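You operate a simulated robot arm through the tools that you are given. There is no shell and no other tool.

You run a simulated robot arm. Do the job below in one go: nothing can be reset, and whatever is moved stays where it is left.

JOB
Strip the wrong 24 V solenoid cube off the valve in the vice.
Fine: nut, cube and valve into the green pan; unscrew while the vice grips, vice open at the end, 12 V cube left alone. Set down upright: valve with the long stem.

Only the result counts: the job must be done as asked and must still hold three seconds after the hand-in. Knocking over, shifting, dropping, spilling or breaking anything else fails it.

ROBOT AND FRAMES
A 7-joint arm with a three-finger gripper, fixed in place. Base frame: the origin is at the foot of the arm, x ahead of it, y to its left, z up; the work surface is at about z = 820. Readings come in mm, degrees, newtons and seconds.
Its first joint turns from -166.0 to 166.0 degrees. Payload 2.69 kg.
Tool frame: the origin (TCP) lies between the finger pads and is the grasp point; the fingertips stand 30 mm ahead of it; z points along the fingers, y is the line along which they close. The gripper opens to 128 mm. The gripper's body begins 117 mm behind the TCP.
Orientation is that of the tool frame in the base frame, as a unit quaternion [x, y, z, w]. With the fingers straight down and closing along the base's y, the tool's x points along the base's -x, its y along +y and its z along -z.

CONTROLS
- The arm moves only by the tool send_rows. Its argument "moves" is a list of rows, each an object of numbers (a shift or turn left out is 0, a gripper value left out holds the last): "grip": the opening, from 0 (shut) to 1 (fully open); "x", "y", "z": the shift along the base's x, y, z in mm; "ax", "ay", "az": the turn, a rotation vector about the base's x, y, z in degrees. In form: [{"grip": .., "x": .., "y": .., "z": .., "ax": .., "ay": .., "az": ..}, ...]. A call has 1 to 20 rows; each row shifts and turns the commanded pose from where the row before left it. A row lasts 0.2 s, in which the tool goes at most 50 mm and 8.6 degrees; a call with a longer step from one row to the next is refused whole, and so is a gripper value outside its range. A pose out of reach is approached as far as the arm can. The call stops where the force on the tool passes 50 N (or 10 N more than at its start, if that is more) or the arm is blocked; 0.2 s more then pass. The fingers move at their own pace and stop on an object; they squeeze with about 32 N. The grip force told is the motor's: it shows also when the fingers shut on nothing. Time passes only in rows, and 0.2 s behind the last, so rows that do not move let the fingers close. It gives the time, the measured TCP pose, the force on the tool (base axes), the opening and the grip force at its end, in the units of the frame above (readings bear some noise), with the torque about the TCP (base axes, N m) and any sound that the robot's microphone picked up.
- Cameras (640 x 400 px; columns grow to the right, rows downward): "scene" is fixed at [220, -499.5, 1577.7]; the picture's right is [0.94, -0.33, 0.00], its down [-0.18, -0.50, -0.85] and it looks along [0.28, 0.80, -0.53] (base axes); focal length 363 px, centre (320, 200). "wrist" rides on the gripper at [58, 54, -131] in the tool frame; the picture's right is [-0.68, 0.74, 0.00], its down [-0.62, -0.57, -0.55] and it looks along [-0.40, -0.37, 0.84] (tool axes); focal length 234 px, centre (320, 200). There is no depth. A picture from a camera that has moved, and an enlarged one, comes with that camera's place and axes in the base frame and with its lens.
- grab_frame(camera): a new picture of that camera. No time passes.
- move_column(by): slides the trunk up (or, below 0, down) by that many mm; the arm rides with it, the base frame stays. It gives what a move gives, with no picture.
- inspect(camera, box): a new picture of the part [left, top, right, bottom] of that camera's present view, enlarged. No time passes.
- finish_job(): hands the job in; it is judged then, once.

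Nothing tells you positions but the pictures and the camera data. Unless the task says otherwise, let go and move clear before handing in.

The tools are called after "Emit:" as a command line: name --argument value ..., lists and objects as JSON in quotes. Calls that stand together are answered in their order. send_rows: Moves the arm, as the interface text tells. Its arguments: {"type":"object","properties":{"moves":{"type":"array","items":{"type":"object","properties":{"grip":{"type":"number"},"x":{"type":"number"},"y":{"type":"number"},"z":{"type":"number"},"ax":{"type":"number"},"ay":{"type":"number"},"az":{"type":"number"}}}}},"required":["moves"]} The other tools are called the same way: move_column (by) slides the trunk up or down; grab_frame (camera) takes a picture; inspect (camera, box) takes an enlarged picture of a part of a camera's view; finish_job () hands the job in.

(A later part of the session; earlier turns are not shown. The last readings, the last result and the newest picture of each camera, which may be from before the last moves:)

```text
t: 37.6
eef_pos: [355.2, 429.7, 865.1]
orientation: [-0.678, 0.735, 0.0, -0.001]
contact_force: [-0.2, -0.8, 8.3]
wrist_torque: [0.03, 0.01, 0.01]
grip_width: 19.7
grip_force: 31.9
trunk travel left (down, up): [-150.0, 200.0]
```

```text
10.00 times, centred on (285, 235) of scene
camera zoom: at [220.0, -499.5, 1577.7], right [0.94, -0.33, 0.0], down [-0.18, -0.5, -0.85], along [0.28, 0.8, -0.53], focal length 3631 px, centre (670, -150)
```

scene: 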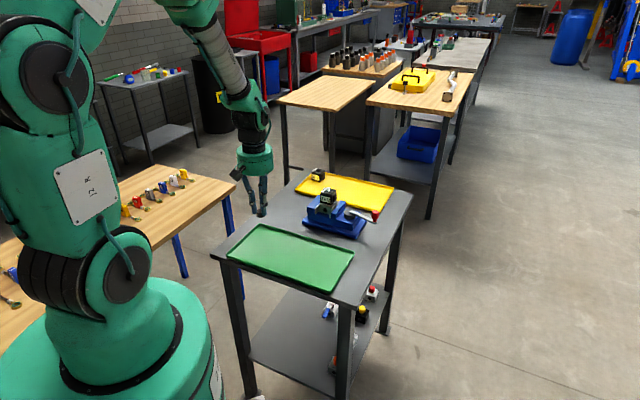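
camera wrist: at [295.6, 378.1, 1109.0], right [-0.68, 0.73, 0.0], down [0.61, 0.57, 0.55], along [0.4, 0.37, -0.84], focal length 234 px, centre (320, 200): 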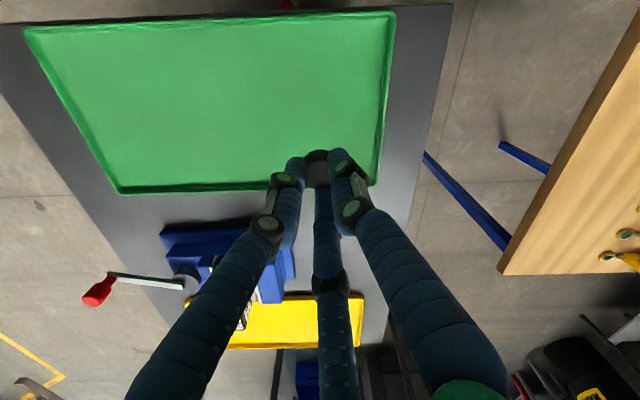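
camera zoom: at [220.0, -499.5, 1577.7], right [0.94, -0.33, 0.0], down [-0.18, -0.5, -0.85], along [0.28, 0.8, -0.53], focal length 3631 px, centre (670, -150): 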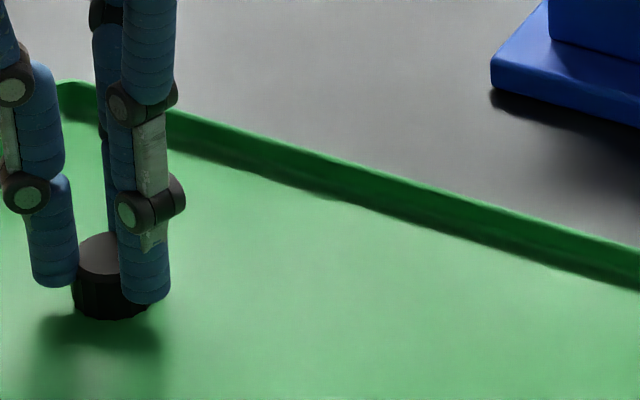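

The nut touches the pan floor (8 N upward). I'll release gently and lift away.

Emit:
send_rows --moves '[{"grip": 0.2}, {"grip": 0.4}, {}, {"z": 10}, {"z": 30}, {"z": 40}, {"z": 40}, {"z": 40}, {"z": 30}]'

Emit:
inspect --camera "scene" --box '[245, 195, 325, 275]'

Emit:
grab_frame --camera "wrist"

```text
t: 39.6
eef_pos: [355.3, 429.8, 1056.0]
orientation: [-0.678, 0.735, -0.001, 0.0]
contact_force: [0.3, -0.1, 0.1]
wrist_torque: [0.03, -0.02, 0.02]
grip_width: 51.4
grip_force: 0.1
trunk travel left (down, up): [-150.0, 200.0]
```

```text
5.00 times, centred on (285, 235) of scene
camera zoom: at [220.0, -499.5, 1577.7], right [0.94, -0.33, 0.0], down [-0.18, -0.5, -0.85], along [0.28, 0.8, -0.53], focal length 1816 px, centre (495, 25)
```

zoom: 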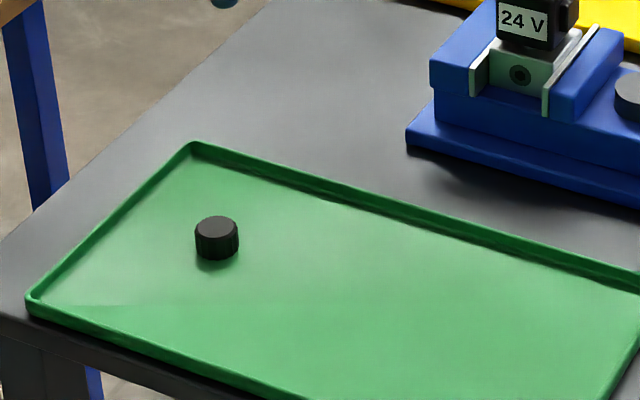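

```text
taken
camera wrist: at [296.5, 376.2, 1185.5], right [-0.68, 0.73, 0.0], down [0.61, 0.57, 0.55], along [0.4, 0.37, -0.84], focal length 234 px, centre (320, 200)
```

wrist: 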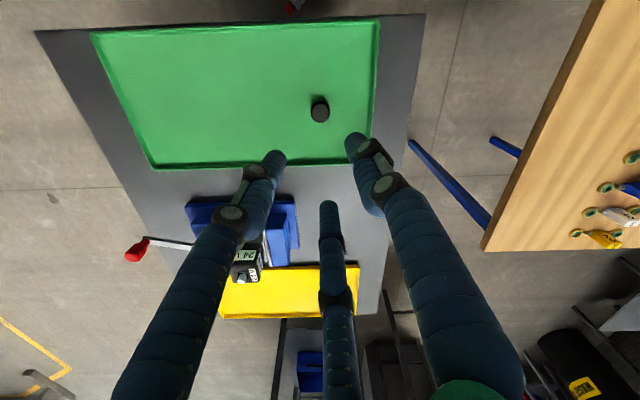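

The nut stands in the green pan. Next I'll go back above the cube with the fingers turned to close on its two side faces (not on the connector-tab side), hovering first.

Emit:
send_rows --moves '[{"grip": 0.6, "x": 15.2, "y": 3.9, "az": -8.2}, {"x": 15.2, "y": 3.9, "az": -8.2}, {"x": 15.2, "y": 3.9, "az": -8.2}, {"x": 15.2, "y": 3.9, "az": -8.2}, {"x": 15.2, "y": 3.9, "az": -8.2}, {"x": 15.2, "y": 3.9, "az": -8.2}, {"x": 15.2, "y": 3.9, "az": -8.2}, {"x": 15.2, "y": 3.9, "az": -8.2}, {"x": 15.2, "y": 3.9, "az": -8.2}, {"x": 15.2, "y": 3.9, "az": -8.2}, {"x": 15.2, "y": 3.9, "az": -8.2}, {"x": 15.2, "y": 3.9, "az": -8.2}, {"x": 15.2, "y": 3.9, "az": -8.2}, {"x": 15.2, "y": 3.9, "az": -8.2}, {"x": 15.2, "y": 3.9, "az": -8.2}, {"x": 15.2, "y": 3.9, "az": -8.2}, {}]'

Emit:
grab_frame --camera "wrist"

Emit:
inspect --camera "wrist" --box '[240, 80, 400, 180]'

Emit:
inspect --camera "scene" --box '[300, 145, 380, 225]'

```text
t: 43.2
eef_pos: [597.8, 491.0, 1053.8]
orientation: [0.389, 0.921, 0.0, 0.0]
contact_force: [-0.1, -0.6, -0.3]
wrist_torque: [0.01, 0.03, -0.02]
grip_width: 76.8
grip_force: 0.2
trunk travel left (down, up): [-150.0, 200.0]
```

```text
taken
camera wrist: at [596.1, 571.8, 1184.6], right [1.0, 0.03, 0.0], down [0.02, -0.84, 0.55], along [0.02, -0.55, -0.84], focal length 234 px, centre (320, 200)
```

wrist: 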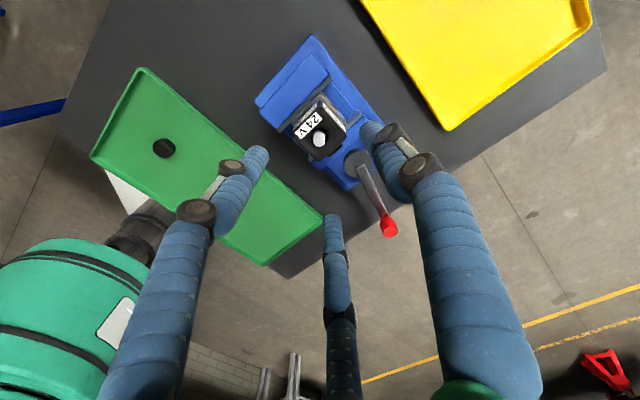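

```text
4.00 times, centred on (320, 130) of wrist
camera zoom: at [596.1, 571.8, 1184.6], right [1.0, 0.03, 0.0], down [0.02, -0.84, 0.55], along [0.02, -0.55, -0.84], focal length 937 px, centre (320, 480)
```

zoom: 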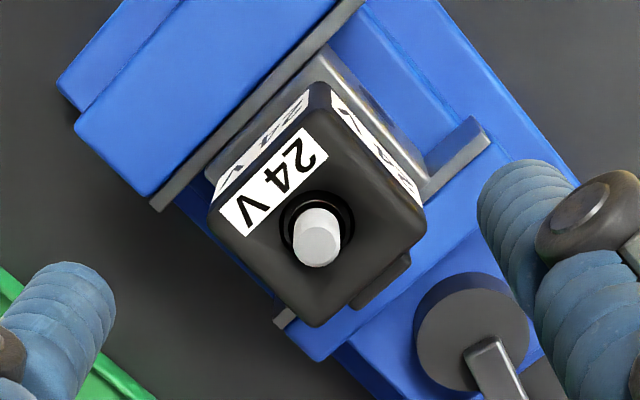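

```text
5.00 times, centred on (340, 185) of scene
camera zoom: at [220.0, -499.5, 1577.7], right [0.94, -0.33, 0.0], down [-0.18, -0.5, -0.85], along [0.28, 0.8, -0.53], focal length 1816 px, centre (220, 275)
```

zoom: 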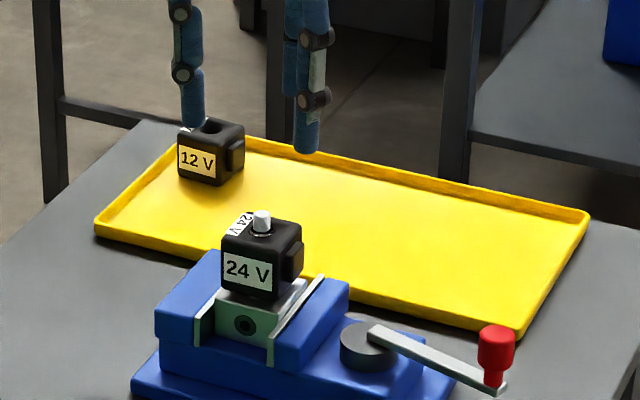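

The tool yaw is -46°, matching the cube's side faces, and the stem is on the tool axis. I'll lower around the cube.

Emit:
send_rows --moves '[{"z": -40}, {"z": -36}, {}]'

Emit:
inspect --camera "wrist" --box '[220, 80, 420, 230]'

Emit:
inspect --camera "scene" --box '[300, 145, 380, 225]'

```text
t: 44.0
eef_pos: [598.7, 491.3, 977.4]
orientation: [0.388, 0.922, 0.0, 0.001]
contact_force: [0.4, 1.0, -1.3]
wrist_torque: [-0.04, 0.04, 0.01]
grip_width: 76.6
grip_force: 0.1
trunk travel left (down, up): [-150.0, 200.0]
```

```text
2.67 times, centred on (320, 155) of wrist
camera zoom: at [595.9, 572.4, 1108.2], right [1.0, 0.03, 0.0], down [0.03, -0.84, 0.55], along [0.02, -0.55, -0.84], focal length 624 px, centre (320, 320)
```

zoom: 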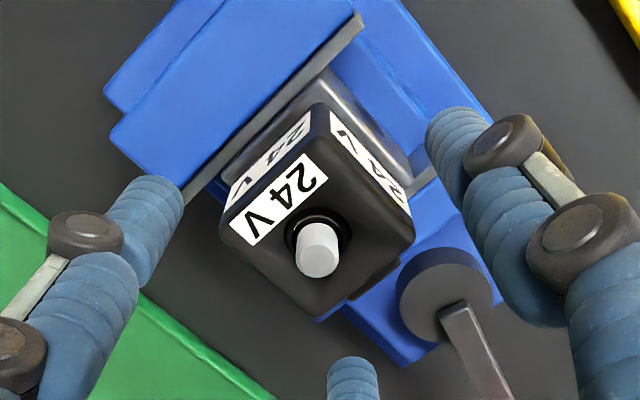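

```text
5.00 times, centred on (340, 185) of scene
camera zoom: at [220.0, -499.5, 1577.7], right [0.94, -0.33, 0.0], down [-0.18, -0.5, -0.85], along [0.28, 0.8, -0.53], focal length 1816 px, centre (220, 275)
```

zoom: 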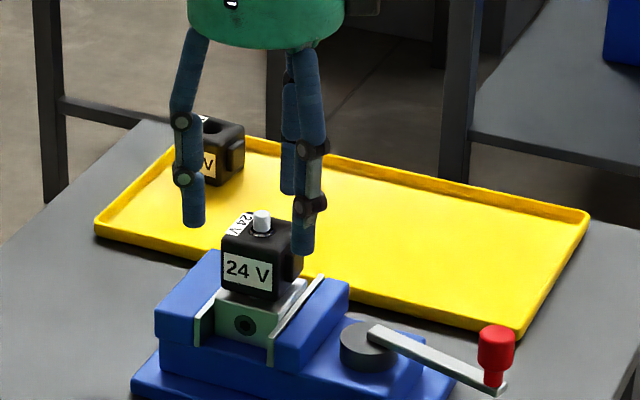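

Alignment holds with clearance all round. I'll lower 30 mm further.

Emit:
send_rows --moves '[{"z": -15}, {"z": -10}, {"z": -6}, {}]'

Emit:
inspect --camera "wrist" --box '[220, 80, 420, 230]'

Emit:
inspect --camera "scene" --box '[300, 155, 370, 225]'

```text
t: 45.0
eef_pos: [598.1, 493.0, 946.5]
orientation: [0.389, 0.921, 0.0, 0.0]
contact_force: [0.7, -0.1, 0.2]
wrist_torque: [0.04, 0.02, -0.03]
grip_width: 76.9
grip_force: 0.0
trunk travel left (down, up): [-150.0, 200.0]
```

```text
2.67 times, centred on (320, 155) of wrist
camera zoom: at [595.4, 572.2, 1076.9], right [1.0, 0.03, 0.0], down [0.03, -0.84, 0.55], along [0.02, -0.55, -0.84], focal length 624 px, centre (320, 320)
```

zoom: 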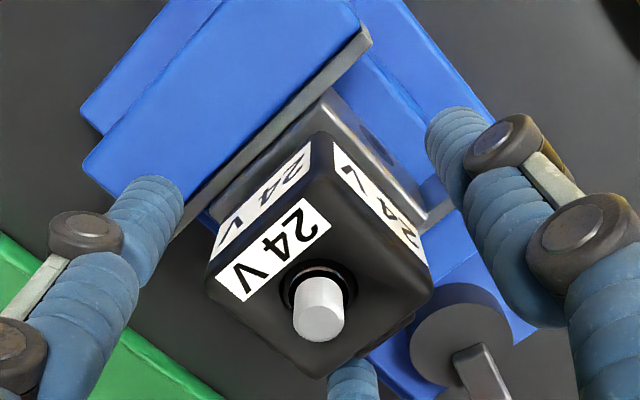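

```text
5.71 times, centred on (335, 190) of scene
camera zoom: at [220.0, -499.5, 1577.7], right [0.94, -0.33, 0.0], down [-0.18, -0.5, -0.85], along [0.28, 0.8, -0.53], focal length 2075 px, centre (234, 257)
```

zoom: 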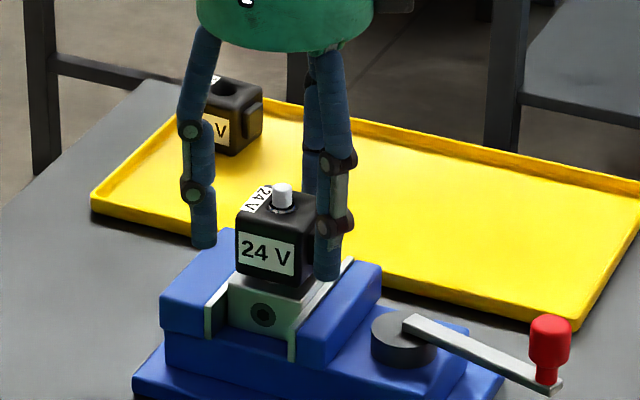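

Tips are beside the cube at about z 916. I'll close on it.

Emit:
send_rows --moves '[{"grip": 0.4}, {"grip": 0.2}, {"grip": 0.0}, {}]'

Emit:
inspect --camera "wrist" --box '[220, 80, 420, 230]'

Emit:
inspect --camera "scene" --box '[300, 155, 370, 225]'

```text
t: 46.0
eef_pos: [598.2, 491.9, 946.4]
orientation: [0.388, 0.922, 0.001, 0.0]
contact_force: [-1.7, -0.9, -1.0]
wrist_torque: [-0.03, 0.07, 0.03]
grip_width: 53.0
grip_force: 32.0
trunk travel left (down, up): [-150.0, 200.0]
```

```text
2.67 times, centred on (320, 155) of wrist
camera zoom: at [595.3, 572.2, 1076.8], right [1.0, 0.03, 0.0], down [0.03, -0.84, 0.55], along [0.02, -0.55, -0.84], focal length 624 px, centre (320, 320)
```

zoom: 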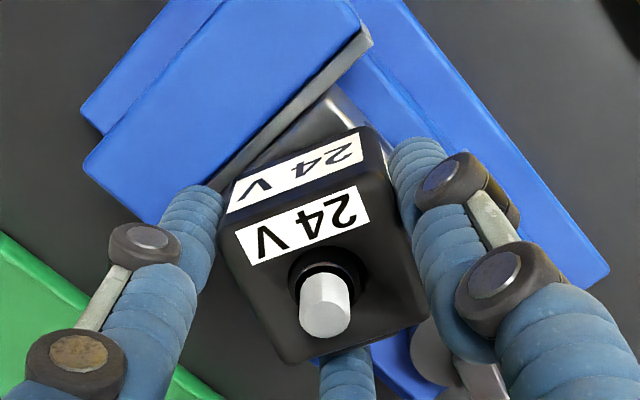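

```text
5.71 times, centred on (335, 190) of scene
camera zoom: at [220.0, -499.5, 1577.7], right [0.94, -0.33, 0.0], down [-0.18, -0.5, -0.85], along [0.28, 0.8, -0.53], focal length 2075 px, centre (234, 257)
```

zoom: 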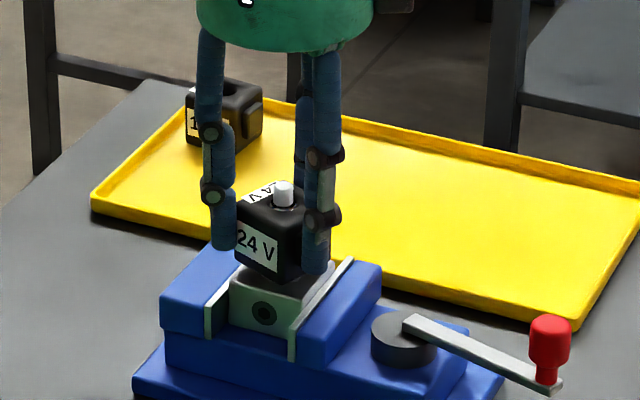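

The cube swivelled about 20° on the stem as the fingers closed (the three fingers really do act on it). It is now held at 53 mm with balanced forces. I'll lift it slowly straight up and watch the force.

Emit:
send_rows --moves '[{"z": 2}, {"z": 3}, {}]'

Emit:
inspect --camera "scene" --box '[300, 155, 370, 225]'

Emit:
inspect --camera "wrist" --box '[220, 80, 420, 230]'

```text
t: 46.8
eef_pos: [598.7, 493.0, 952.2]
orientation: [0.388, 0.922, 0.0, -0.001]
contact_force: [-2.6, 0.3, -0.8]
wrist_torque: [-0.02, 0.06, -0.03]
grip_width: 52.9
grip_force: 32.1
trunk travel left (down, up): [-150.0, 200.0]
```

```text
5.71 times, centred on (335, 190) of scene
camera zoom: at [220.0, -499.5, 1577.7], right [0.94, -0.33, 0.0], down [-0.18, -0.5, -0.85], along [0.28, 0.8, -0.53], focal length 2075 px, centre (234, 257)
```

zoom: 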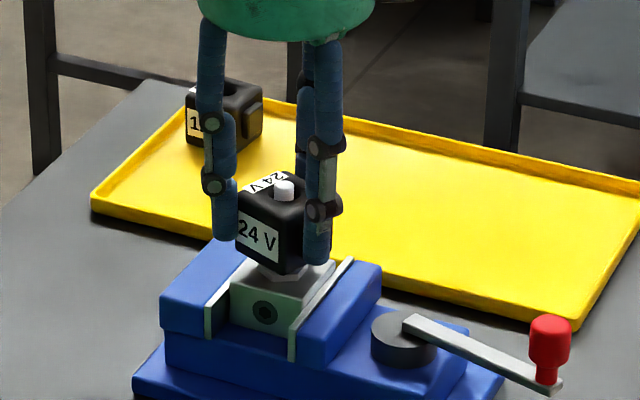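

```text
2.67 times, centred on (320, 155) of wrist
camera zoom: at [596.2, 572.5, 1083.2], right [1.0, 0.03, 0.0], down [0.03, -0.84, 0.55], along [0.02, -0.55, -0.84], focal length 624 px, centre (320, 320)
```

zoom: 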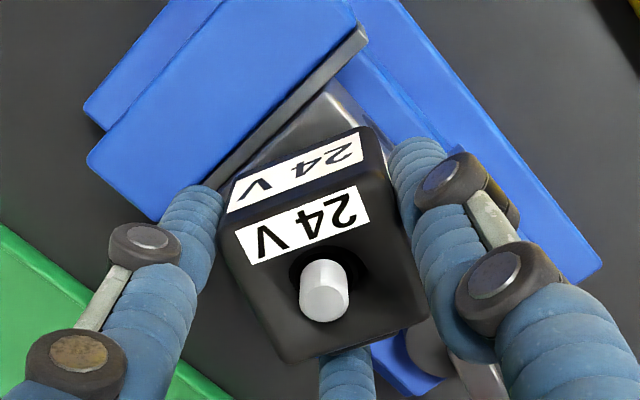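

The cube is rising off the stem freely. I'll continue straight up.

Emit:
send_rows --moves '[{"z": 4}, {"z": 6}, {"z": 8}, {"z": 10}, {"z": 10}, {"z": 12}, {}]'

Emit:
inspect --camera "scene" --box '[300, 135, 380, 225]'

```text
t: 48.4
eef_pos: [598.1, 492.3, 1001.8]
orientation: [0.389, 0.921, -0.001, 0.0]
contact_force: [-0.3, -0.1, -2.9]
wrist_torque: [-0.02, 0.0, 0.01]
grip_width: 52.8
grip_force: 31.7
trunk travel left (down, up): [-150.0, 200.0]
```

```text
4.44 times, centred on (340, 180) of scene
camera zoom: at [220.0, -499.5, 1577.7], right [0.94, -0.33, 0.0], down [-0.18, -0.5, -0.85], along [0.28, 0.8, -0.53], focal length 1614 px, centre (231, 289)
```

zoom: 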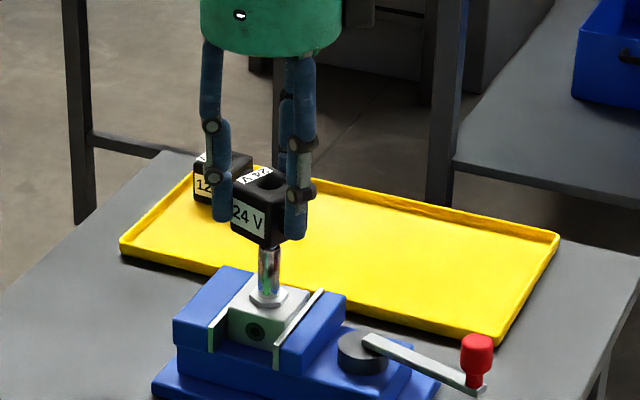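

The cube hangs level and is off the stem. I'll lift clear and carry it to the middle of the green pan, about (428, 357).

Emit:
send_rows --moves '[{"z": 15}, {"z": 22}, {"z": 22}, {"x": -15, "y": -12}, {"x": -28, "y": -22}, {"x": -28, "y": -22}, {"x": -28, "y": -22}, {"x": -28, "y": -23}, {"x": -28, "y": -22}, {"x": -15, "y": -12}, {}]'

Emit:
grab_frame --camera "wrist"

Emit:
inspect --camera "scene" --box '[200, 130, 420, 300]'

```text
t: 50.8
eef_pos: [429.0, 355.6, 1061.3]
orientation: [0.388, 0.922, 0.0, 0.0]
contact_force: [0.1, 0.6, -1.5]
wrist_torque: [-0.01, -0.05, -0.04]
grip_width: 52.6
grip_force: 32.3
trunk travel left (down, up): [-150.0, 200.0]
```

```text
taken
camera wrist: at [425.9, 436.1, 1191.9], right [1.0, 0.03, 0.0], down [0.03, -0.84, 0.55], along [0.02, -0.55, -0.84], focal length 234 px, centre (320, 200)
```

wrist: 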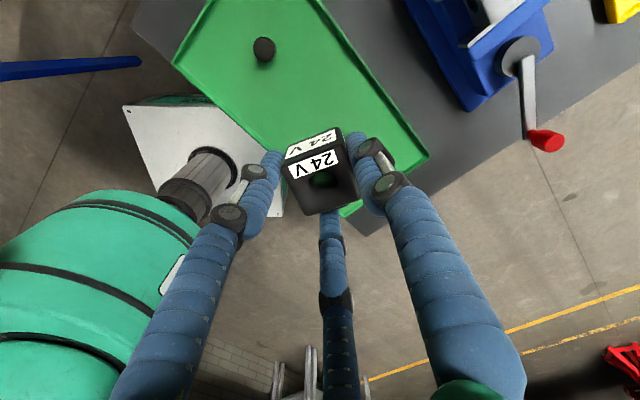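

```text
2.35 times, centred on (310, 215) of scene
camera zoom: at [220.0, -499.5, 1577.7], right [0.94, -0.33, 0.0], down [-0.18, -0.5, -0.85], along [0.28, 0.8, -0.53], focal length 854 px, centre (344, 165)
```

zoom: 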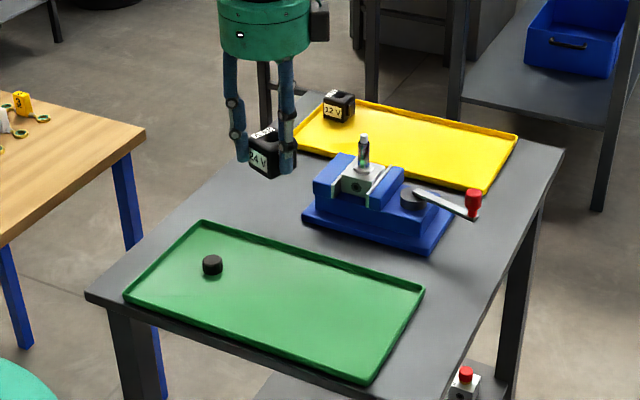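

The spot is over the middle of the pan. I'll descend, slowing near the floor.

Emit:
send_rows --moves '[{"z": -20}, {"z": -40}, {"z": -40}, {"z": -40}, {"z": -25}, {"z": -15}, {"z": -5}, {}]'

Emit:
inspect --camera "scene" --box '[265, 205, 335, 275]'

```text
t: 52.6
eef_pos: [430.3, 357.2, 875.8]
orientation: [0.388, 0.922, 0.0, 0.001]
contact_force: [0.0, 0.3, -2.2]
wrist_torque: [0.03, -0.01, 0.0]
grip_width: 52.6
grip_force: 32.0
trunk travel left (down, up): [-150.0, 200.0]
```

```text
5.71 times, centred on (300, 240) of scene
camera zoom: at [220.0, -499.5, 1577.7], right [0.94, -0.33, 0.0], down [-0.18, -0.5, -0.85], along [0.28, 0.8, -0.53], focal length 2075 px, centre (434, -29)
```

zoom: 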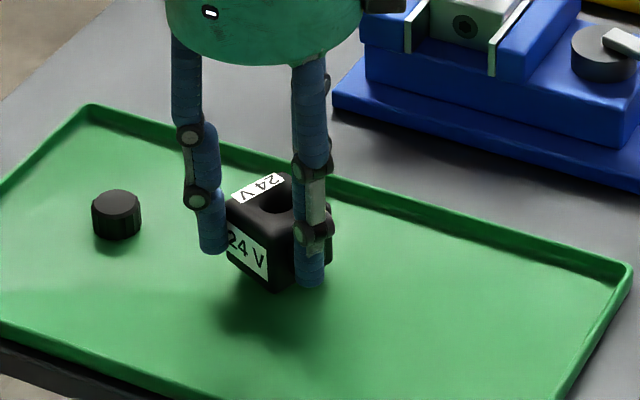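

Emit:
send_rows --moves '[{"z": -3}, {"z": -3}, {"z": -2}, {}]'

Emit:
inspect --camera "scene" --box '[275, 215, 335, 265]'

```text
t: 53.6
eef_pos: [430.1, 357.0, 868.3]
orientation: [0.388, 0.922, 0.0, 0.0]
contact_force: [-2.5, -0.2, 6.0]
wrist_torque: [0.27, 0.03, 0.08]
grip_width: 52.6
grip_force: 32.0
trunk travel left (down, up): [-150.0, 200.0]
```

```text
8.00 times, centred on (305, 240) of scene
camera zoom: at [220.0, -499.5, 1577.7], right [0.94, -0.33, 0.0], down [-0.18, -0.5, -0.85], along [0.28, 0.8, -0.53], focal length 2905 px, centre (440, -120)
```

zoom: 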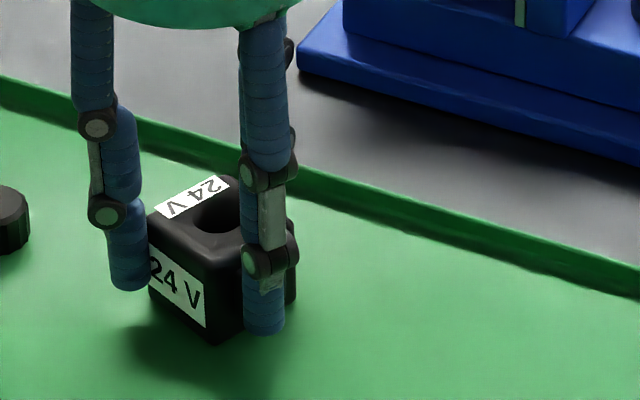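

The cube is just touching (6 N, slightly uneven). One more millimetre and then I'll release.

Emit:
send_rows --moves '[{"z": -1}, {}]'

```text
t: 54.2
eef_pos: [429.3, 357.5, 868.3]
orientation: [0.388, 0.922, 0.001, 0.0]
contact_force: [-2.2, 0.7, 22.5]
wrist_torque: [0.47, 0.31, 0.1]
grip_width: 52.8
grip_force: 32.0
trunk travel left (down, up): [-150.0, 200.0]
```

Seated firmly. I'll ease up half a millimetre, open and lift away.

Emit:
send_rows --moves '[{"z": 0.7}, {"grip": 0.5}, {"grip": 0.62}, {}, {"z": 10}, {"z": 30}, {"z": 40}, {"z": 40}, {"z": 40}, {"z": 30}, {}]'

Emit:
inspect --camera "scene" --box '[230, 190, 370, 300]'

Emit:
inspect --camera "scene" --box '[300, 165, 390, 240]'

Emit:
grab_frame --camera "wrist"

```text
t: 56.6
eef_pos: [425.6, 355.8, 1060.2]
orientation: [0.388, 0.922, 0.0, 0.0]
contact_force: [-0.2, 0.0, 0.4]
wrist_torque: [-0.04, -0.04, 0.0]
grip_width: 79.4
grip_force: 0.1
trunk travel left (down, up): [-150.0, 200.0]
```

```text
3.64 times, centred on (300, 245) of scene
camera zoom: at [220.0, -499.5, 1577.7], right [0.94, -0.33, 0.0], down [-0.18, -0.5, -0.85], along [0.28, 0.8, -0.53], focal length 1320 px, centre (393, 36)
```

zoom: 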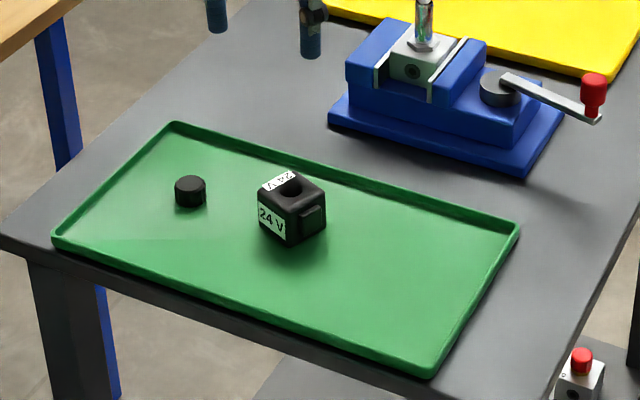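

```text
5.33 times, centred on (345, 202) of scene
camera zoom: at [220.0, -499.5, 1577.7], right [0.94, -0.33, 0.0], down [-0.18, -0.5, -0.85], along [0.28, 0.8, -0.53], focal length 1937 px, centre (187, 187)
```

zoom: 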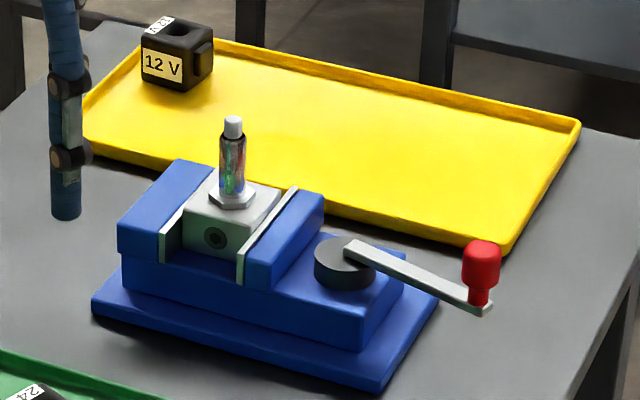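

```text
taken
camera wrist: at [424.1, 436.5, 1189.9], right [1.0, 0.03, 0.0], down [0.03, -0.84, 0.55], along [0.02, -0.55, -0.84], focal length 234 px, centre (320, 200)
```

wrist: 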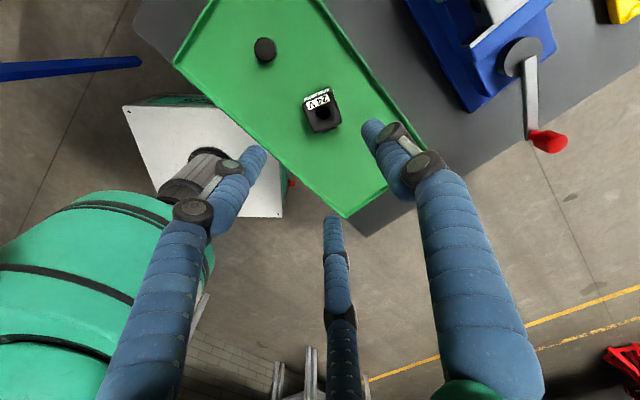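

The cube and nut stand in the pan, and the bare valve with its long stem is still clamped. Next is the vice handle: its pivot is near (652, 435) and the red knob near (702, 351). I'll hover above the knob with the closing line tangent to its swing.

Emit:
send_rows --moves '[{"x": 30, "az": -4}, {"x": 45, "y": -1, "az": -4}, {"x": 45, "y": -1, "az": -5}, {"x": 45, "y": -1}, {"x": 45, "y": -1}, {"x": 45, "y": -1}, {"x": 20}, {}]'

Emit:
grab_frame --camera "wrist"

Emit:
inspect --camera "wrist" --box '[220, 40, 420, 170]'

Emit:
inspect --camera "scene" --box '[300, 140, 420, 240]'

```text
t: 58.4
eef_pos: [704.3, 351.9, 1056.7]
orientation: [0.49, 0.872, -0.001, 0.0]
contact_force: [1.2, 0.1, -0.1]
wrist_torque: [0.01, 0.02, -0.05]
grip_width: 79.6
grip_force: 0.1
trunk travel left (down, up): [-150.0, 200.0]
```

```text
taken
camera wrist: at [720.1, 430.7, 1187.6], right [0.98, -0.2, 0.0], down [-0.16, -0.82, 0.55], along [-0.11, -0.54, -0.84], focal length 234 px, centre (320, 200)
```

wrist: 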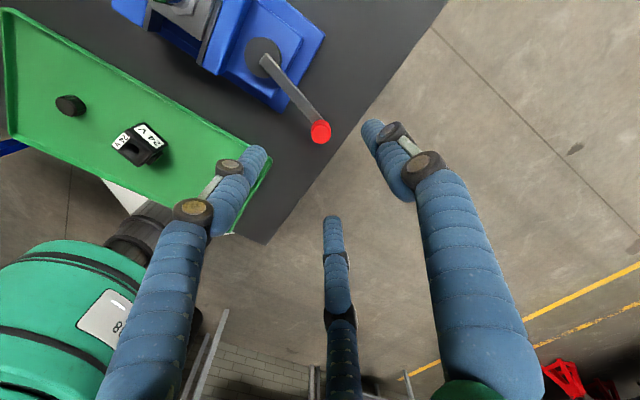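

```text
3.08 times, centred on (320, 105) of wrist
camera zoom: at [720.1, 430.7, 1187.6], right [0.98, -0.2, 0.0], down [-0.16, -0.82, 0.55], along [-0.11, -0.54, -0.84], focal length 720 px, centre (320, 492)
```

zoom: 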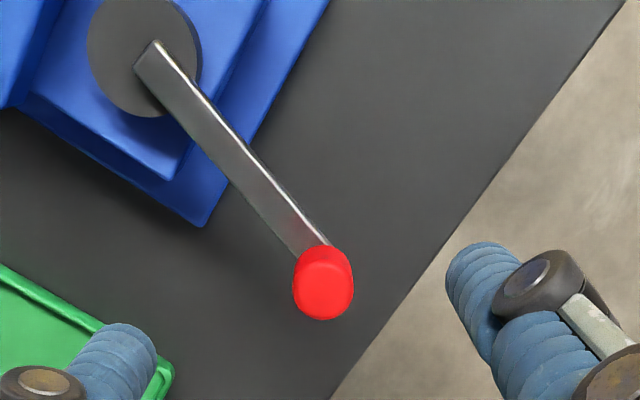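

```text
4.00 times, centred on (360, 190) of scene
camera zoom: at [220.0, -499.5, 1577.7], right [0.94, -0.33, 0.0], down [-0.18, -0.5, -0.85], along [0.28, 0.8, -0.53], focal length 1452 px, centre (160, 240)
```

zoom: 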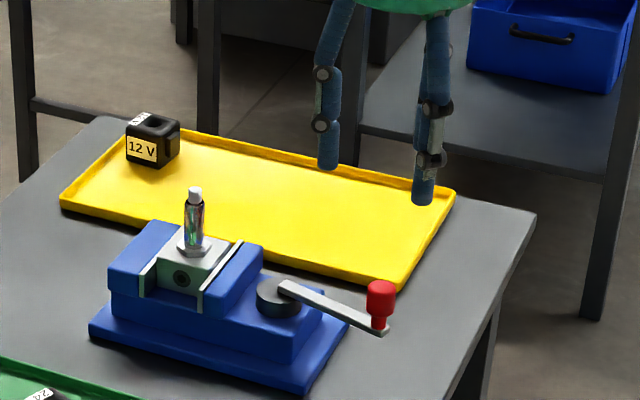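

The knob is slightly further toward -y than the tool axis, so I'll correct by about 4 mm and descend in two stages.

Emit:
send_rows --moves '[{"x": 0.5, "y": -4.5, "z": -30}, {"z": -35}, {"z": -15, "grip": 0.5}, {}]'

Emit:
inspect --camera "wrist" --box '[220, 80, 420, 210]'

Emit:
inspect --camera "scene" --box '[320, 160, 410, 240]'

```text
t: 59.4
eef_pos: [703.2, 348.4, 978.7]
orientation: [0.49, 0.871, 0.0, 0.0]
contact_force: [-1.0, -0.2, 0.0]
wrist_torque: [-0.01, -0.02, 0.01]
grip_width: 63.8
grip_force: 0.1
trunk travel left (down, up): [-150.0, 200.0]
```

```text
3.08 times, centred on (320, 145) of wrist
camera zoom: at [718.7, 426.9, 1107.6], right [0.98, -0.2, 0.0], down [-0.16, -0.82, 0.55], along [-0.11, -0.54, -0.84], focal length 720 px, centre (320, 369)
```

zoom: 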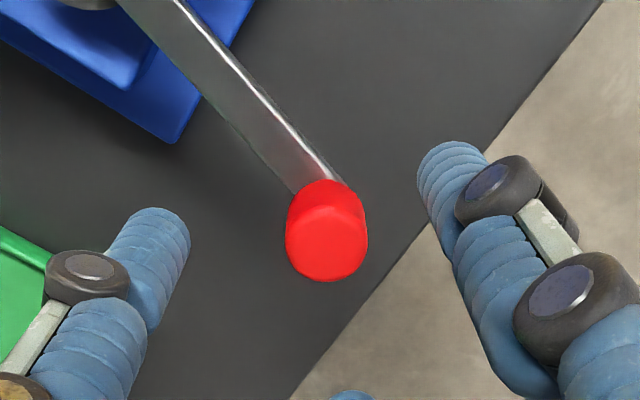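

```text
5.00 times, centred on (365, 200) of scene
camera zoom: at [220.0, -499.5, 1577.7], right [0.94, -0.33, 0.0], down [-0.18, -0.5, -0.85], along [0.28, 0.8, -0.53], focal length 1816 px, centre (95, 200)
```

zoom: 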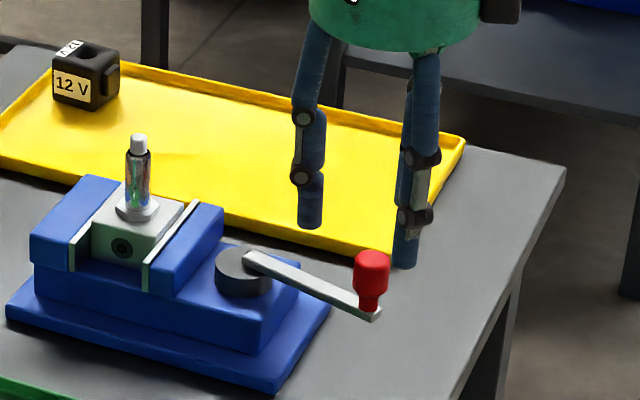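

Aligned within about 2 mm. I'll correct x, lower to the knob, and close.

Emit:
send_rows --moves '[{"x": 1.5, "z": -20}, {"z": -15}, {"z": -7}, {}, {"grip": 0.25}, {"grip": 0.0}, {}, {}]'

Emit:
inspect --camera "wrist" --box '[220, 80, 420, 210]'

Emit:
inspect --camera "scene" --box '[320, 160, 410, 240]'

```text
t: 61.2
eef_pos: [706.1, 348.4, 935.8]
orientation: [0.489, 0.872, 0.0, 0.0]
contact_force: [-1.3, 0.7, -2.5]
wrist_torque: [0.1, 0.13, 0.11]
grip_width: 22.4
grip_force: 45.0
trunk travel left (down, up): [-150.0, 200.0]
```

```text
3.08 times, centred on (320, 145) of wrist
camera zoom: at [720.7, 426.6, 1065.8], right [0.98, -0.2, 0.0], down [-0.16, -0.82, 0.55], along [-0.11, -0.54, -0.84], focal length 720 px, centre (320, 369)
```

zoom: 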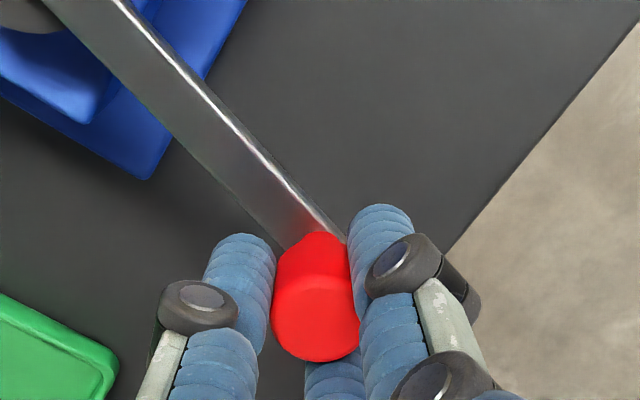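

```text
5.00 times, centred on (365, 200) of scene
camera zoom: at [220.0, -499.5, 1577.7], right [0.94, -0.33, 0.0], down [-0.18, -0.5, -0.85], along [0.28, 0.8, -0.53], focal length 1816 px, centre (95, 200)
```

zoom: 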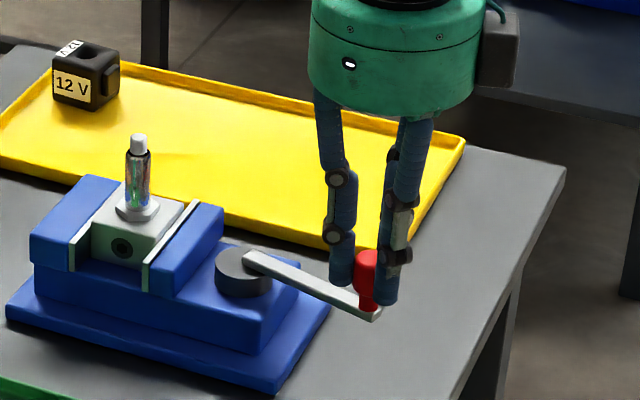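

The knob is gripped (22 mm). I'll try a small counter-clockwise swing about the pivot (654, 435) and read the force.

Emit:
send_rows --moves '[{"x": 2.2, "y": 1.4, "az": 1.5}, {"x": 2.2, "y": 1.4, "az": 1.5}]'

Emit:
inspect --camera "scene" --box '[320, 160, 410, 240]'

```text
t: 61.8
eef_pos: [708.4, 349.9, 936.7]
orientation: [0.468, 0.884, -0.002, 0.0]
contact_force: [-8.1, -6.6, 0.7]
wrist_torque: [-0.15, 0.27, -0.37]
grip_width: 22.3
grip_force: 44.7
trunk travel left (down, up): [-150.0, 200.0]
```

```text
5.00 times, centred on (365, 200) of scene
camera zoom: at [220.0, -499.5, 1577.7], right [0.94, -0.33, 0.0], down [-0.18, -0.5, -0.85], along [0.28, 0.8, -0.53], focal length 1816 px, centre (95, 200)
```

zoom: 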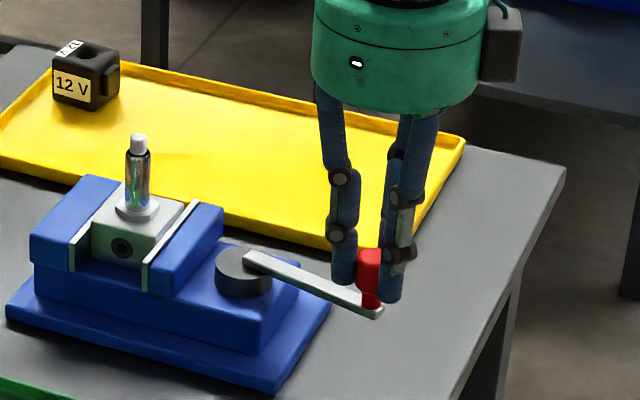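

The lever gave a little against about 10 N. I'll continue a few degrees.

Emit:
send_rows --moves '[{"x": 2.2, "y": 1.5, "az": 1.5}, {"x": 2.2, "y": 1.5, "az": 1.5}, {}]'

Emit:
inspect --camera "scene" --box '[320, 160, 410, 240]'

```text
t: 62.6
eef_pos: [711.4, 351.8, 935.0]
orientation: [0.444, 0.896, -0.002, -0.002]
contact_force: [-19.4, -16.8, -2.0]
wrist_torque: [-0.46, 1.02, -0.06]
grip_width: 22.3
grip_force: 44.9
trunk travel left (down, up): [-150.0, 200.0]
```

```text
5.00 times, centred on (365, 200) of scene
camera zoom: at [220.0, -499.5, 1577.7], right [0.94, -0.33, 0.0], down [-0.18, -0.5, -0.85], along [0.28, 0.8, -0.53], focal length 1816 px, centre (95, 200)
```

zoom: 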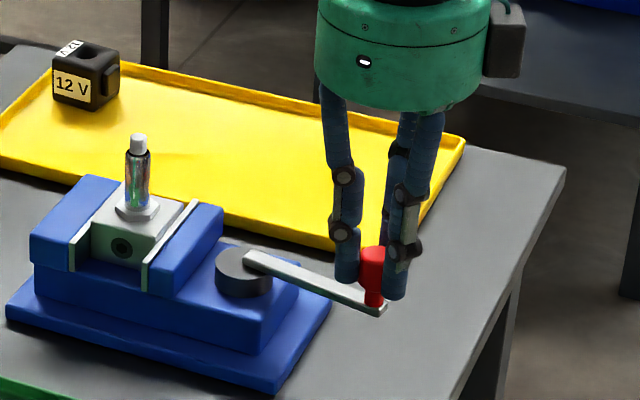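

Resistance climbs like a stop (25 N), so this direction is likely tightening. I'll undo it and try clockwise.

Emit:
send_rows --moves '[{"x": -2.2, "y": -1.5, "az": -1.5}, {"x": -2.2, "y": -1.5, "az": -1.5}, {"x": -2.2, "y": -1.4, "az": -1.5}, {"x": -2.2, "y": -1.4, "az": -1.5}, {}]'

Emit:
send_rows --moves '[{"x": -2.25, "y": -1.3, "az": -1.5}, {"x": -2.3, "y": -1.3, "az": -1.5}, {}]'

Emit:
inspect --camera "scene" --box '[320, 160, 410, 240]'

```text
t: 63.8
eef_pos: [706.2, 348.2, 936.2]
orientation: [0.49, 0.872, 0.0, 0.0]
contact_force: [2.1, 3.6, -18.9]
wrist_torque: [0.11, -0.39, -0.19]
grip_width: 22.5
grip_force: 44.8
trunk travel left (down, up): [-150.0, 200.0]
```

```text
t: 64.6
eef_pos: [699.9, 345.5, 934.9]
orientation: [0.513, 0.859, -0.001, -0.001]
contact_force: [6.5, 8.1, -18.5]
wrist_torque: [0.22, -0.24, -0.43]
grip_width: 22.2
grip_force: 44.9
trunk travel left (down, up): [-150.0, 200.0]
```

```text
5.00 times, centred on (365, 200) of scene
camera zoom: at [220.0, -499.5, 1577.7], right [0.94, -0.33, 0.0], down [-0.18, -0.5, -0.85], along [0.28, 0.8, -0.53], focal length 1816 px, centre (95, 200)
```

zoom: 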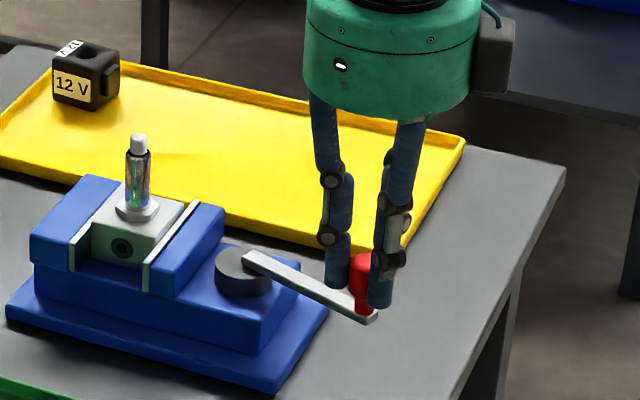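

Clockwise moves with a modest resistance. I'll go on another 6° and see whether the force saturates.

Emit:
send_rows --moves '[{"x": -4.74, "y": -2.33, "z": -0.5, "az": -3}, {"x": -4.85, "y": -2.08, "z": -0.5, "az": -3}, {}]'

Emit:
inspect --camera "scene" --box '[300, 160, 410, 240]'

```text
t: 65.4
eef_pos: [691.9, 340.5, 935.6]
orientation: [0.557, 0.831, 0.0, 0.0]
contact_force: [-0.5, 11.7, -3.6]
wrist_torque: [0.45, 0.1, -0.05]
grip_width: 22.4
grip_force: 45.4
trunk travel left (down, up): [-150.0, 200.0]
```

```text
5.00 times, centred on (355, 200) of scene
camera zoom: at [220.0, -499.5, 1577.7], right [0.94, -0.33, 0.0], down [-0.18, -0.5, -0.85], along [0.28, 0.8, -0.53], focal length 1816 px, centre (145, 200)
```

zoom: 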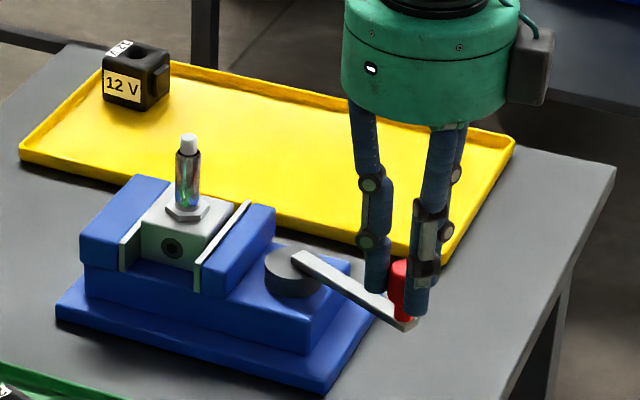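

The lever swings clockwise freely; the remaining force is radial, so my pivot estimate is slightly off. I'll adjust inward and continue clockwise.

Emit:
send_rows --moves '[{"x": -6.65, "y": -1.1, "az": -4}, {"x": -6.8, "y": -1.8, "az": -4}, {"x": -6.8, "y": -1.3, "az": -4}, {"x": -6.9, "y": -0.8, "az": -4}, {}]'

Emit:
inspect --camera "scene" --box '[300, 160, 410, 240]'

Emit:
grab_frame --camera "wrist"

```text
t: 66.6
eef_pos: [664.5, 334.1, 934.9]
orientation: [0.667, 0.745, 0.0, 0.0]
contact_force: [6.9, -7.2, 8.6]
wrist_torque: [-0.32, -0.35, -0.2]
grip_width: 22.5
grip_force: 45.0
trunk travel left (down, up): [-150.0, 200.0]
```

```text
5.00 times, centred on (355, 200) of scene
camera zoom: at [220.0, -499.5, 1577.7], right [0.94, -0.33, 0.0], down [-0.18, -0.5, -0.85], along [0.28, 0.8, -0.53], focal length 1816 px, centre (145, 200)
```

zoom: 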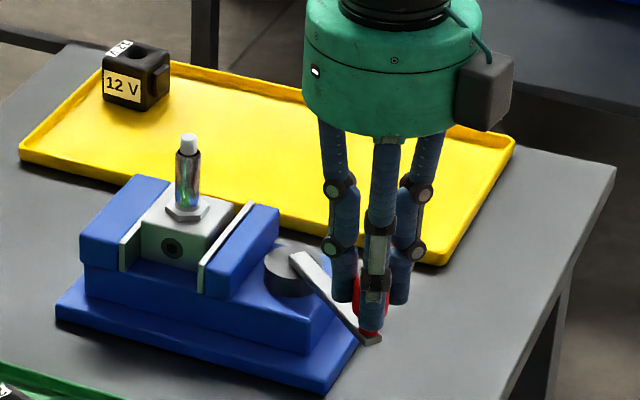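

```text
taken
camera wrist: at [710.2, 399.8, 1066.0], right [0.81, -0.59, 0.0], down [-0.5, -0.67, 0.55], along [-0.32, -0.44, -0.84], focal length 234 px, centre (320, 200)
```

wrist: 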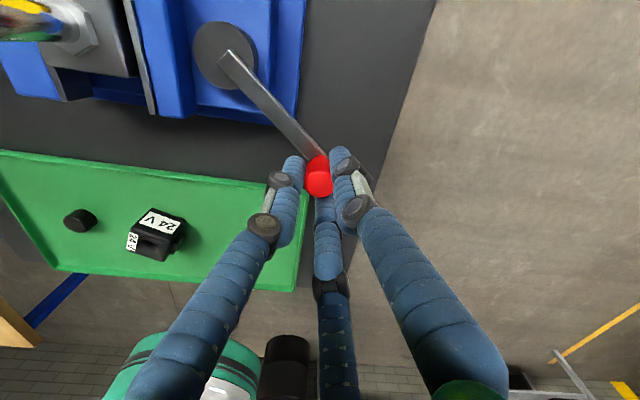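

The handle-side jaw has begun to part from the valve body, so clockwise opens the vice. The pivot refits to (654, 434) with a 100 mm radius. I'll continue.

Emit:
send_rows --moves '[{"x": -8.45, "y": -2.3, "az": -5}, {"x": -8.75, "y": 0.2, "az": -5}, {"x": -8.7, "y": 1.0, "az": -5}, {}]'

Emit:
inspect --camera "scene" --box '[300, 160, 410, 240]'

```text
t: 67.6
eef_pos: [638.0, 336.6, 935.8]
orientation: [0.759, 0.652, 0.001, 0.0]
contact_force: [9.0, 32.8, -0.6]
wrist_torque: [1.11, -0.38, -0.13]
grip_width: 22.3
grip_force: 44.7
trunk travel left (down, up): [-150.0, 200.0]
```

```text
5.00 times, centred on (355, 200) of scene
camera zoom: at [220.0, -499.5, 1577.7], right [0.94, -0.33, 0.0], down [-0.18, -0.5, -0.85], along [0.28, 0.8, -0.53], focal length 1816 px, centre (145, 200)
```

zoom: 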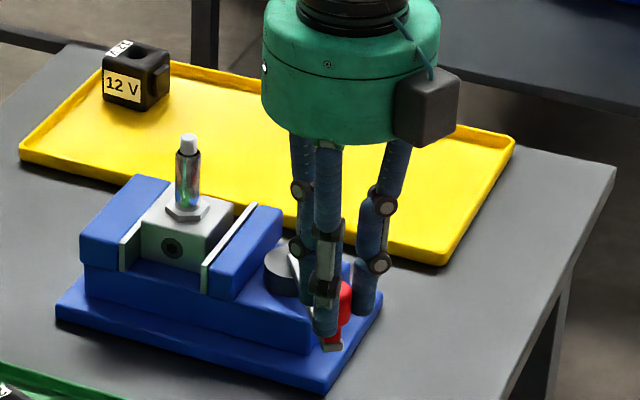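

The pull is now radial (33 N inward), so I'll shift the tool toward the pivot and watch the force.

Emit:
send_rows --moves '[{"x": 0.4, "y": 2.5}, {}]'

```text
t: 68.2
eef_pos: [637.2, 335.7, 934.7]
orientation: [0.758, 0.652, -0.001, 0.001]
contact_force: [6.9, 11.1, 6.7]
wrist_torque: [0.06, -0.27, -0.31]
grip_width: 22.2
grip_force: 45.0
trunk travel left (down, up): [-150.0, 200.0]
```

Stiffness is about 9 N/mm; I'll keep swinging in small steps, steering by the force.

Emit:
send_rows --moves '[{"x": -4.3, "y": 1.6, "az": -2.5}, {"x": -4.3, "y": 1.6, "az": -2.5}, {}]'

Emit:
inspect --camera "scene" --box '[300, 160, 410, 240]'

Emit:
grab_frame --camera "wrist"

```text
t: 69.0
eef_pos: [628.6, 338.9, 936.2]
orientation: [0.786, 0.618, 0.0, 0.0]
contact_force: [4.1, -11.4, 15.0]
wrist_torque: [-0.63, -0.29, -0.46]
grip_width: 22.3
grip_force: 45.3
trunk travel left (down, up): [-150.0, 200.0]
```

```text
5.00 times, centred on (355, 200) of scene
camera zoom: at [220.0, -499.5, 1577.7], right [0.94, -0.33, 0.0], down [-0.18, -0.5, -0.85], along [0.28, 0.8, -0.53], focal length 1816 px, centre (145, 200)
```

zoom: 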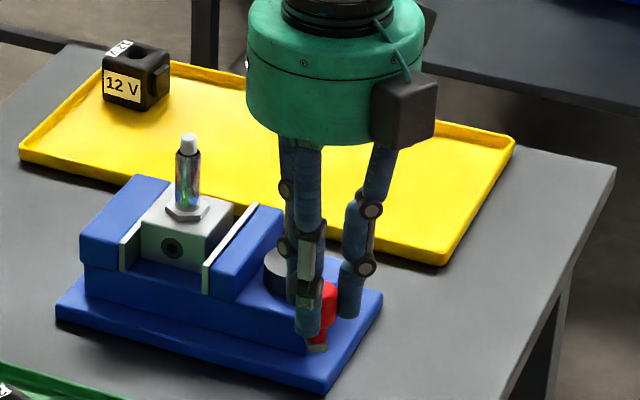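

```text
taken
camera wrist: at [695.0, 383.4, 1065.9], right [0.55, -0.83, 0.0], down [-0.7, -0.46, 0.55], along [-0.46, -0.3, -0.84], focal length 234 px, centre (320, 200)
```

wrist: 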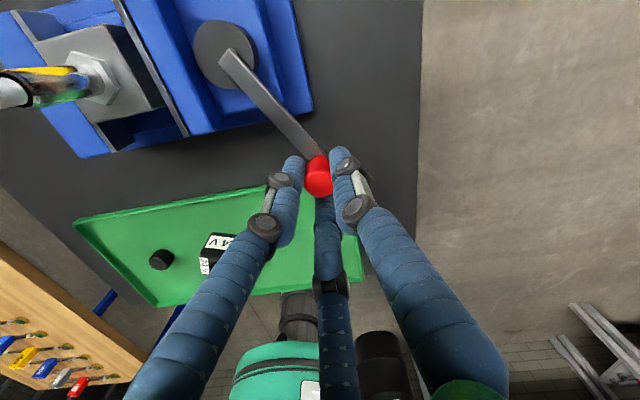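

The yaw still follows at -104° and the jaw gap is growing. Continuing with a slight outward and upward correction.

Emit:
send_rows --moves '[{"x": -8.1, "y": 1.5, "z": 1.2, "az": -5}, {"x": -7.7, "y": 3.3, "az": -5}, {}]'

Emit:
inspect --camera "scene" --box '[300, 160, 410, 240]'

```text
t: 69.8
eef_pos: [613.4, 343.6, 935.4]
orientation: [0.838, 0.546, 0.0, 0.0]
contact_force: [2.1, 1.8, 0.5]
wrist_torque: [0.26, -0.26, -0.2]
grip_width: 22.4
grip_force: 44.8
trunk travel left (down, up): [-150.0, 200.0]
```

```text
5.00 times, centred on (355, 200) of scene
camera zoom: at [220.0, -499.5, 1577.7], right [0.94, -0.33, 0.0], down [-0.18, -0.5, -0.85], along [0.28, 0.8, -0.53], focal length 1816 px, centre (145, 200)
```

zoom: 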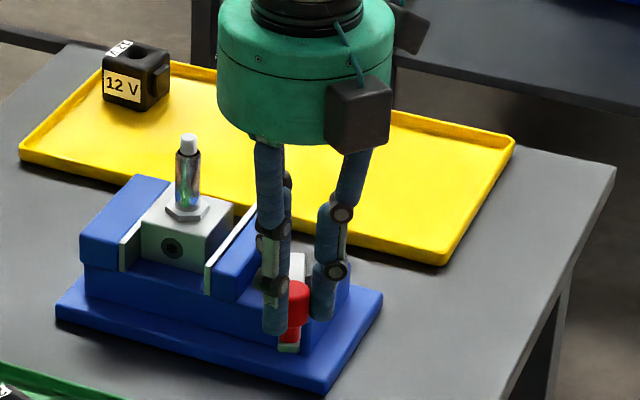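

Forces are near zero and the jaw is open further. I'll carry on.

Emit:
send_rows --moves '[{"x": -7.4, "y": 4.1, "az": -5}, {"x": -7.0, "y": 4.6, "az": -5}, {}]'

Emit:
inspect --camera "scene" --box '[300, 160, 410, 240]'

```text
t: 70.6
eef_pos: [598.8, 351.4, 935.7]
orientation: [0.882, 0.472, -0.001, 0.0]
contact_force: [2.2, -0.3, -5.7]
wrist_torque: [-0.05, -0.16, -0.17]
grip_width: 22.3
grip_force: 44.6
trunk travel left (down, up): [-150.0, 200.0]
```

```text
5.00 times, centred on (355, 200) of scene
camera zoom: at [220.0, -499.5, 1577.7], right [0.94, -0.33, 0.0], down [-0.18, -0.5, -0.85], along [0.28, 0.8, -0.53], focal length 1816 px, centre (145, 200)
```

zoom: 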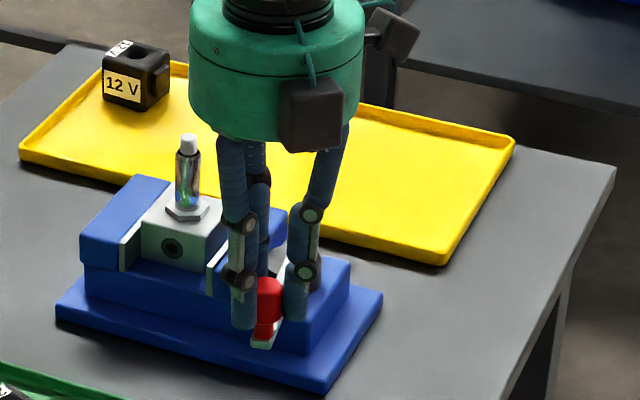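

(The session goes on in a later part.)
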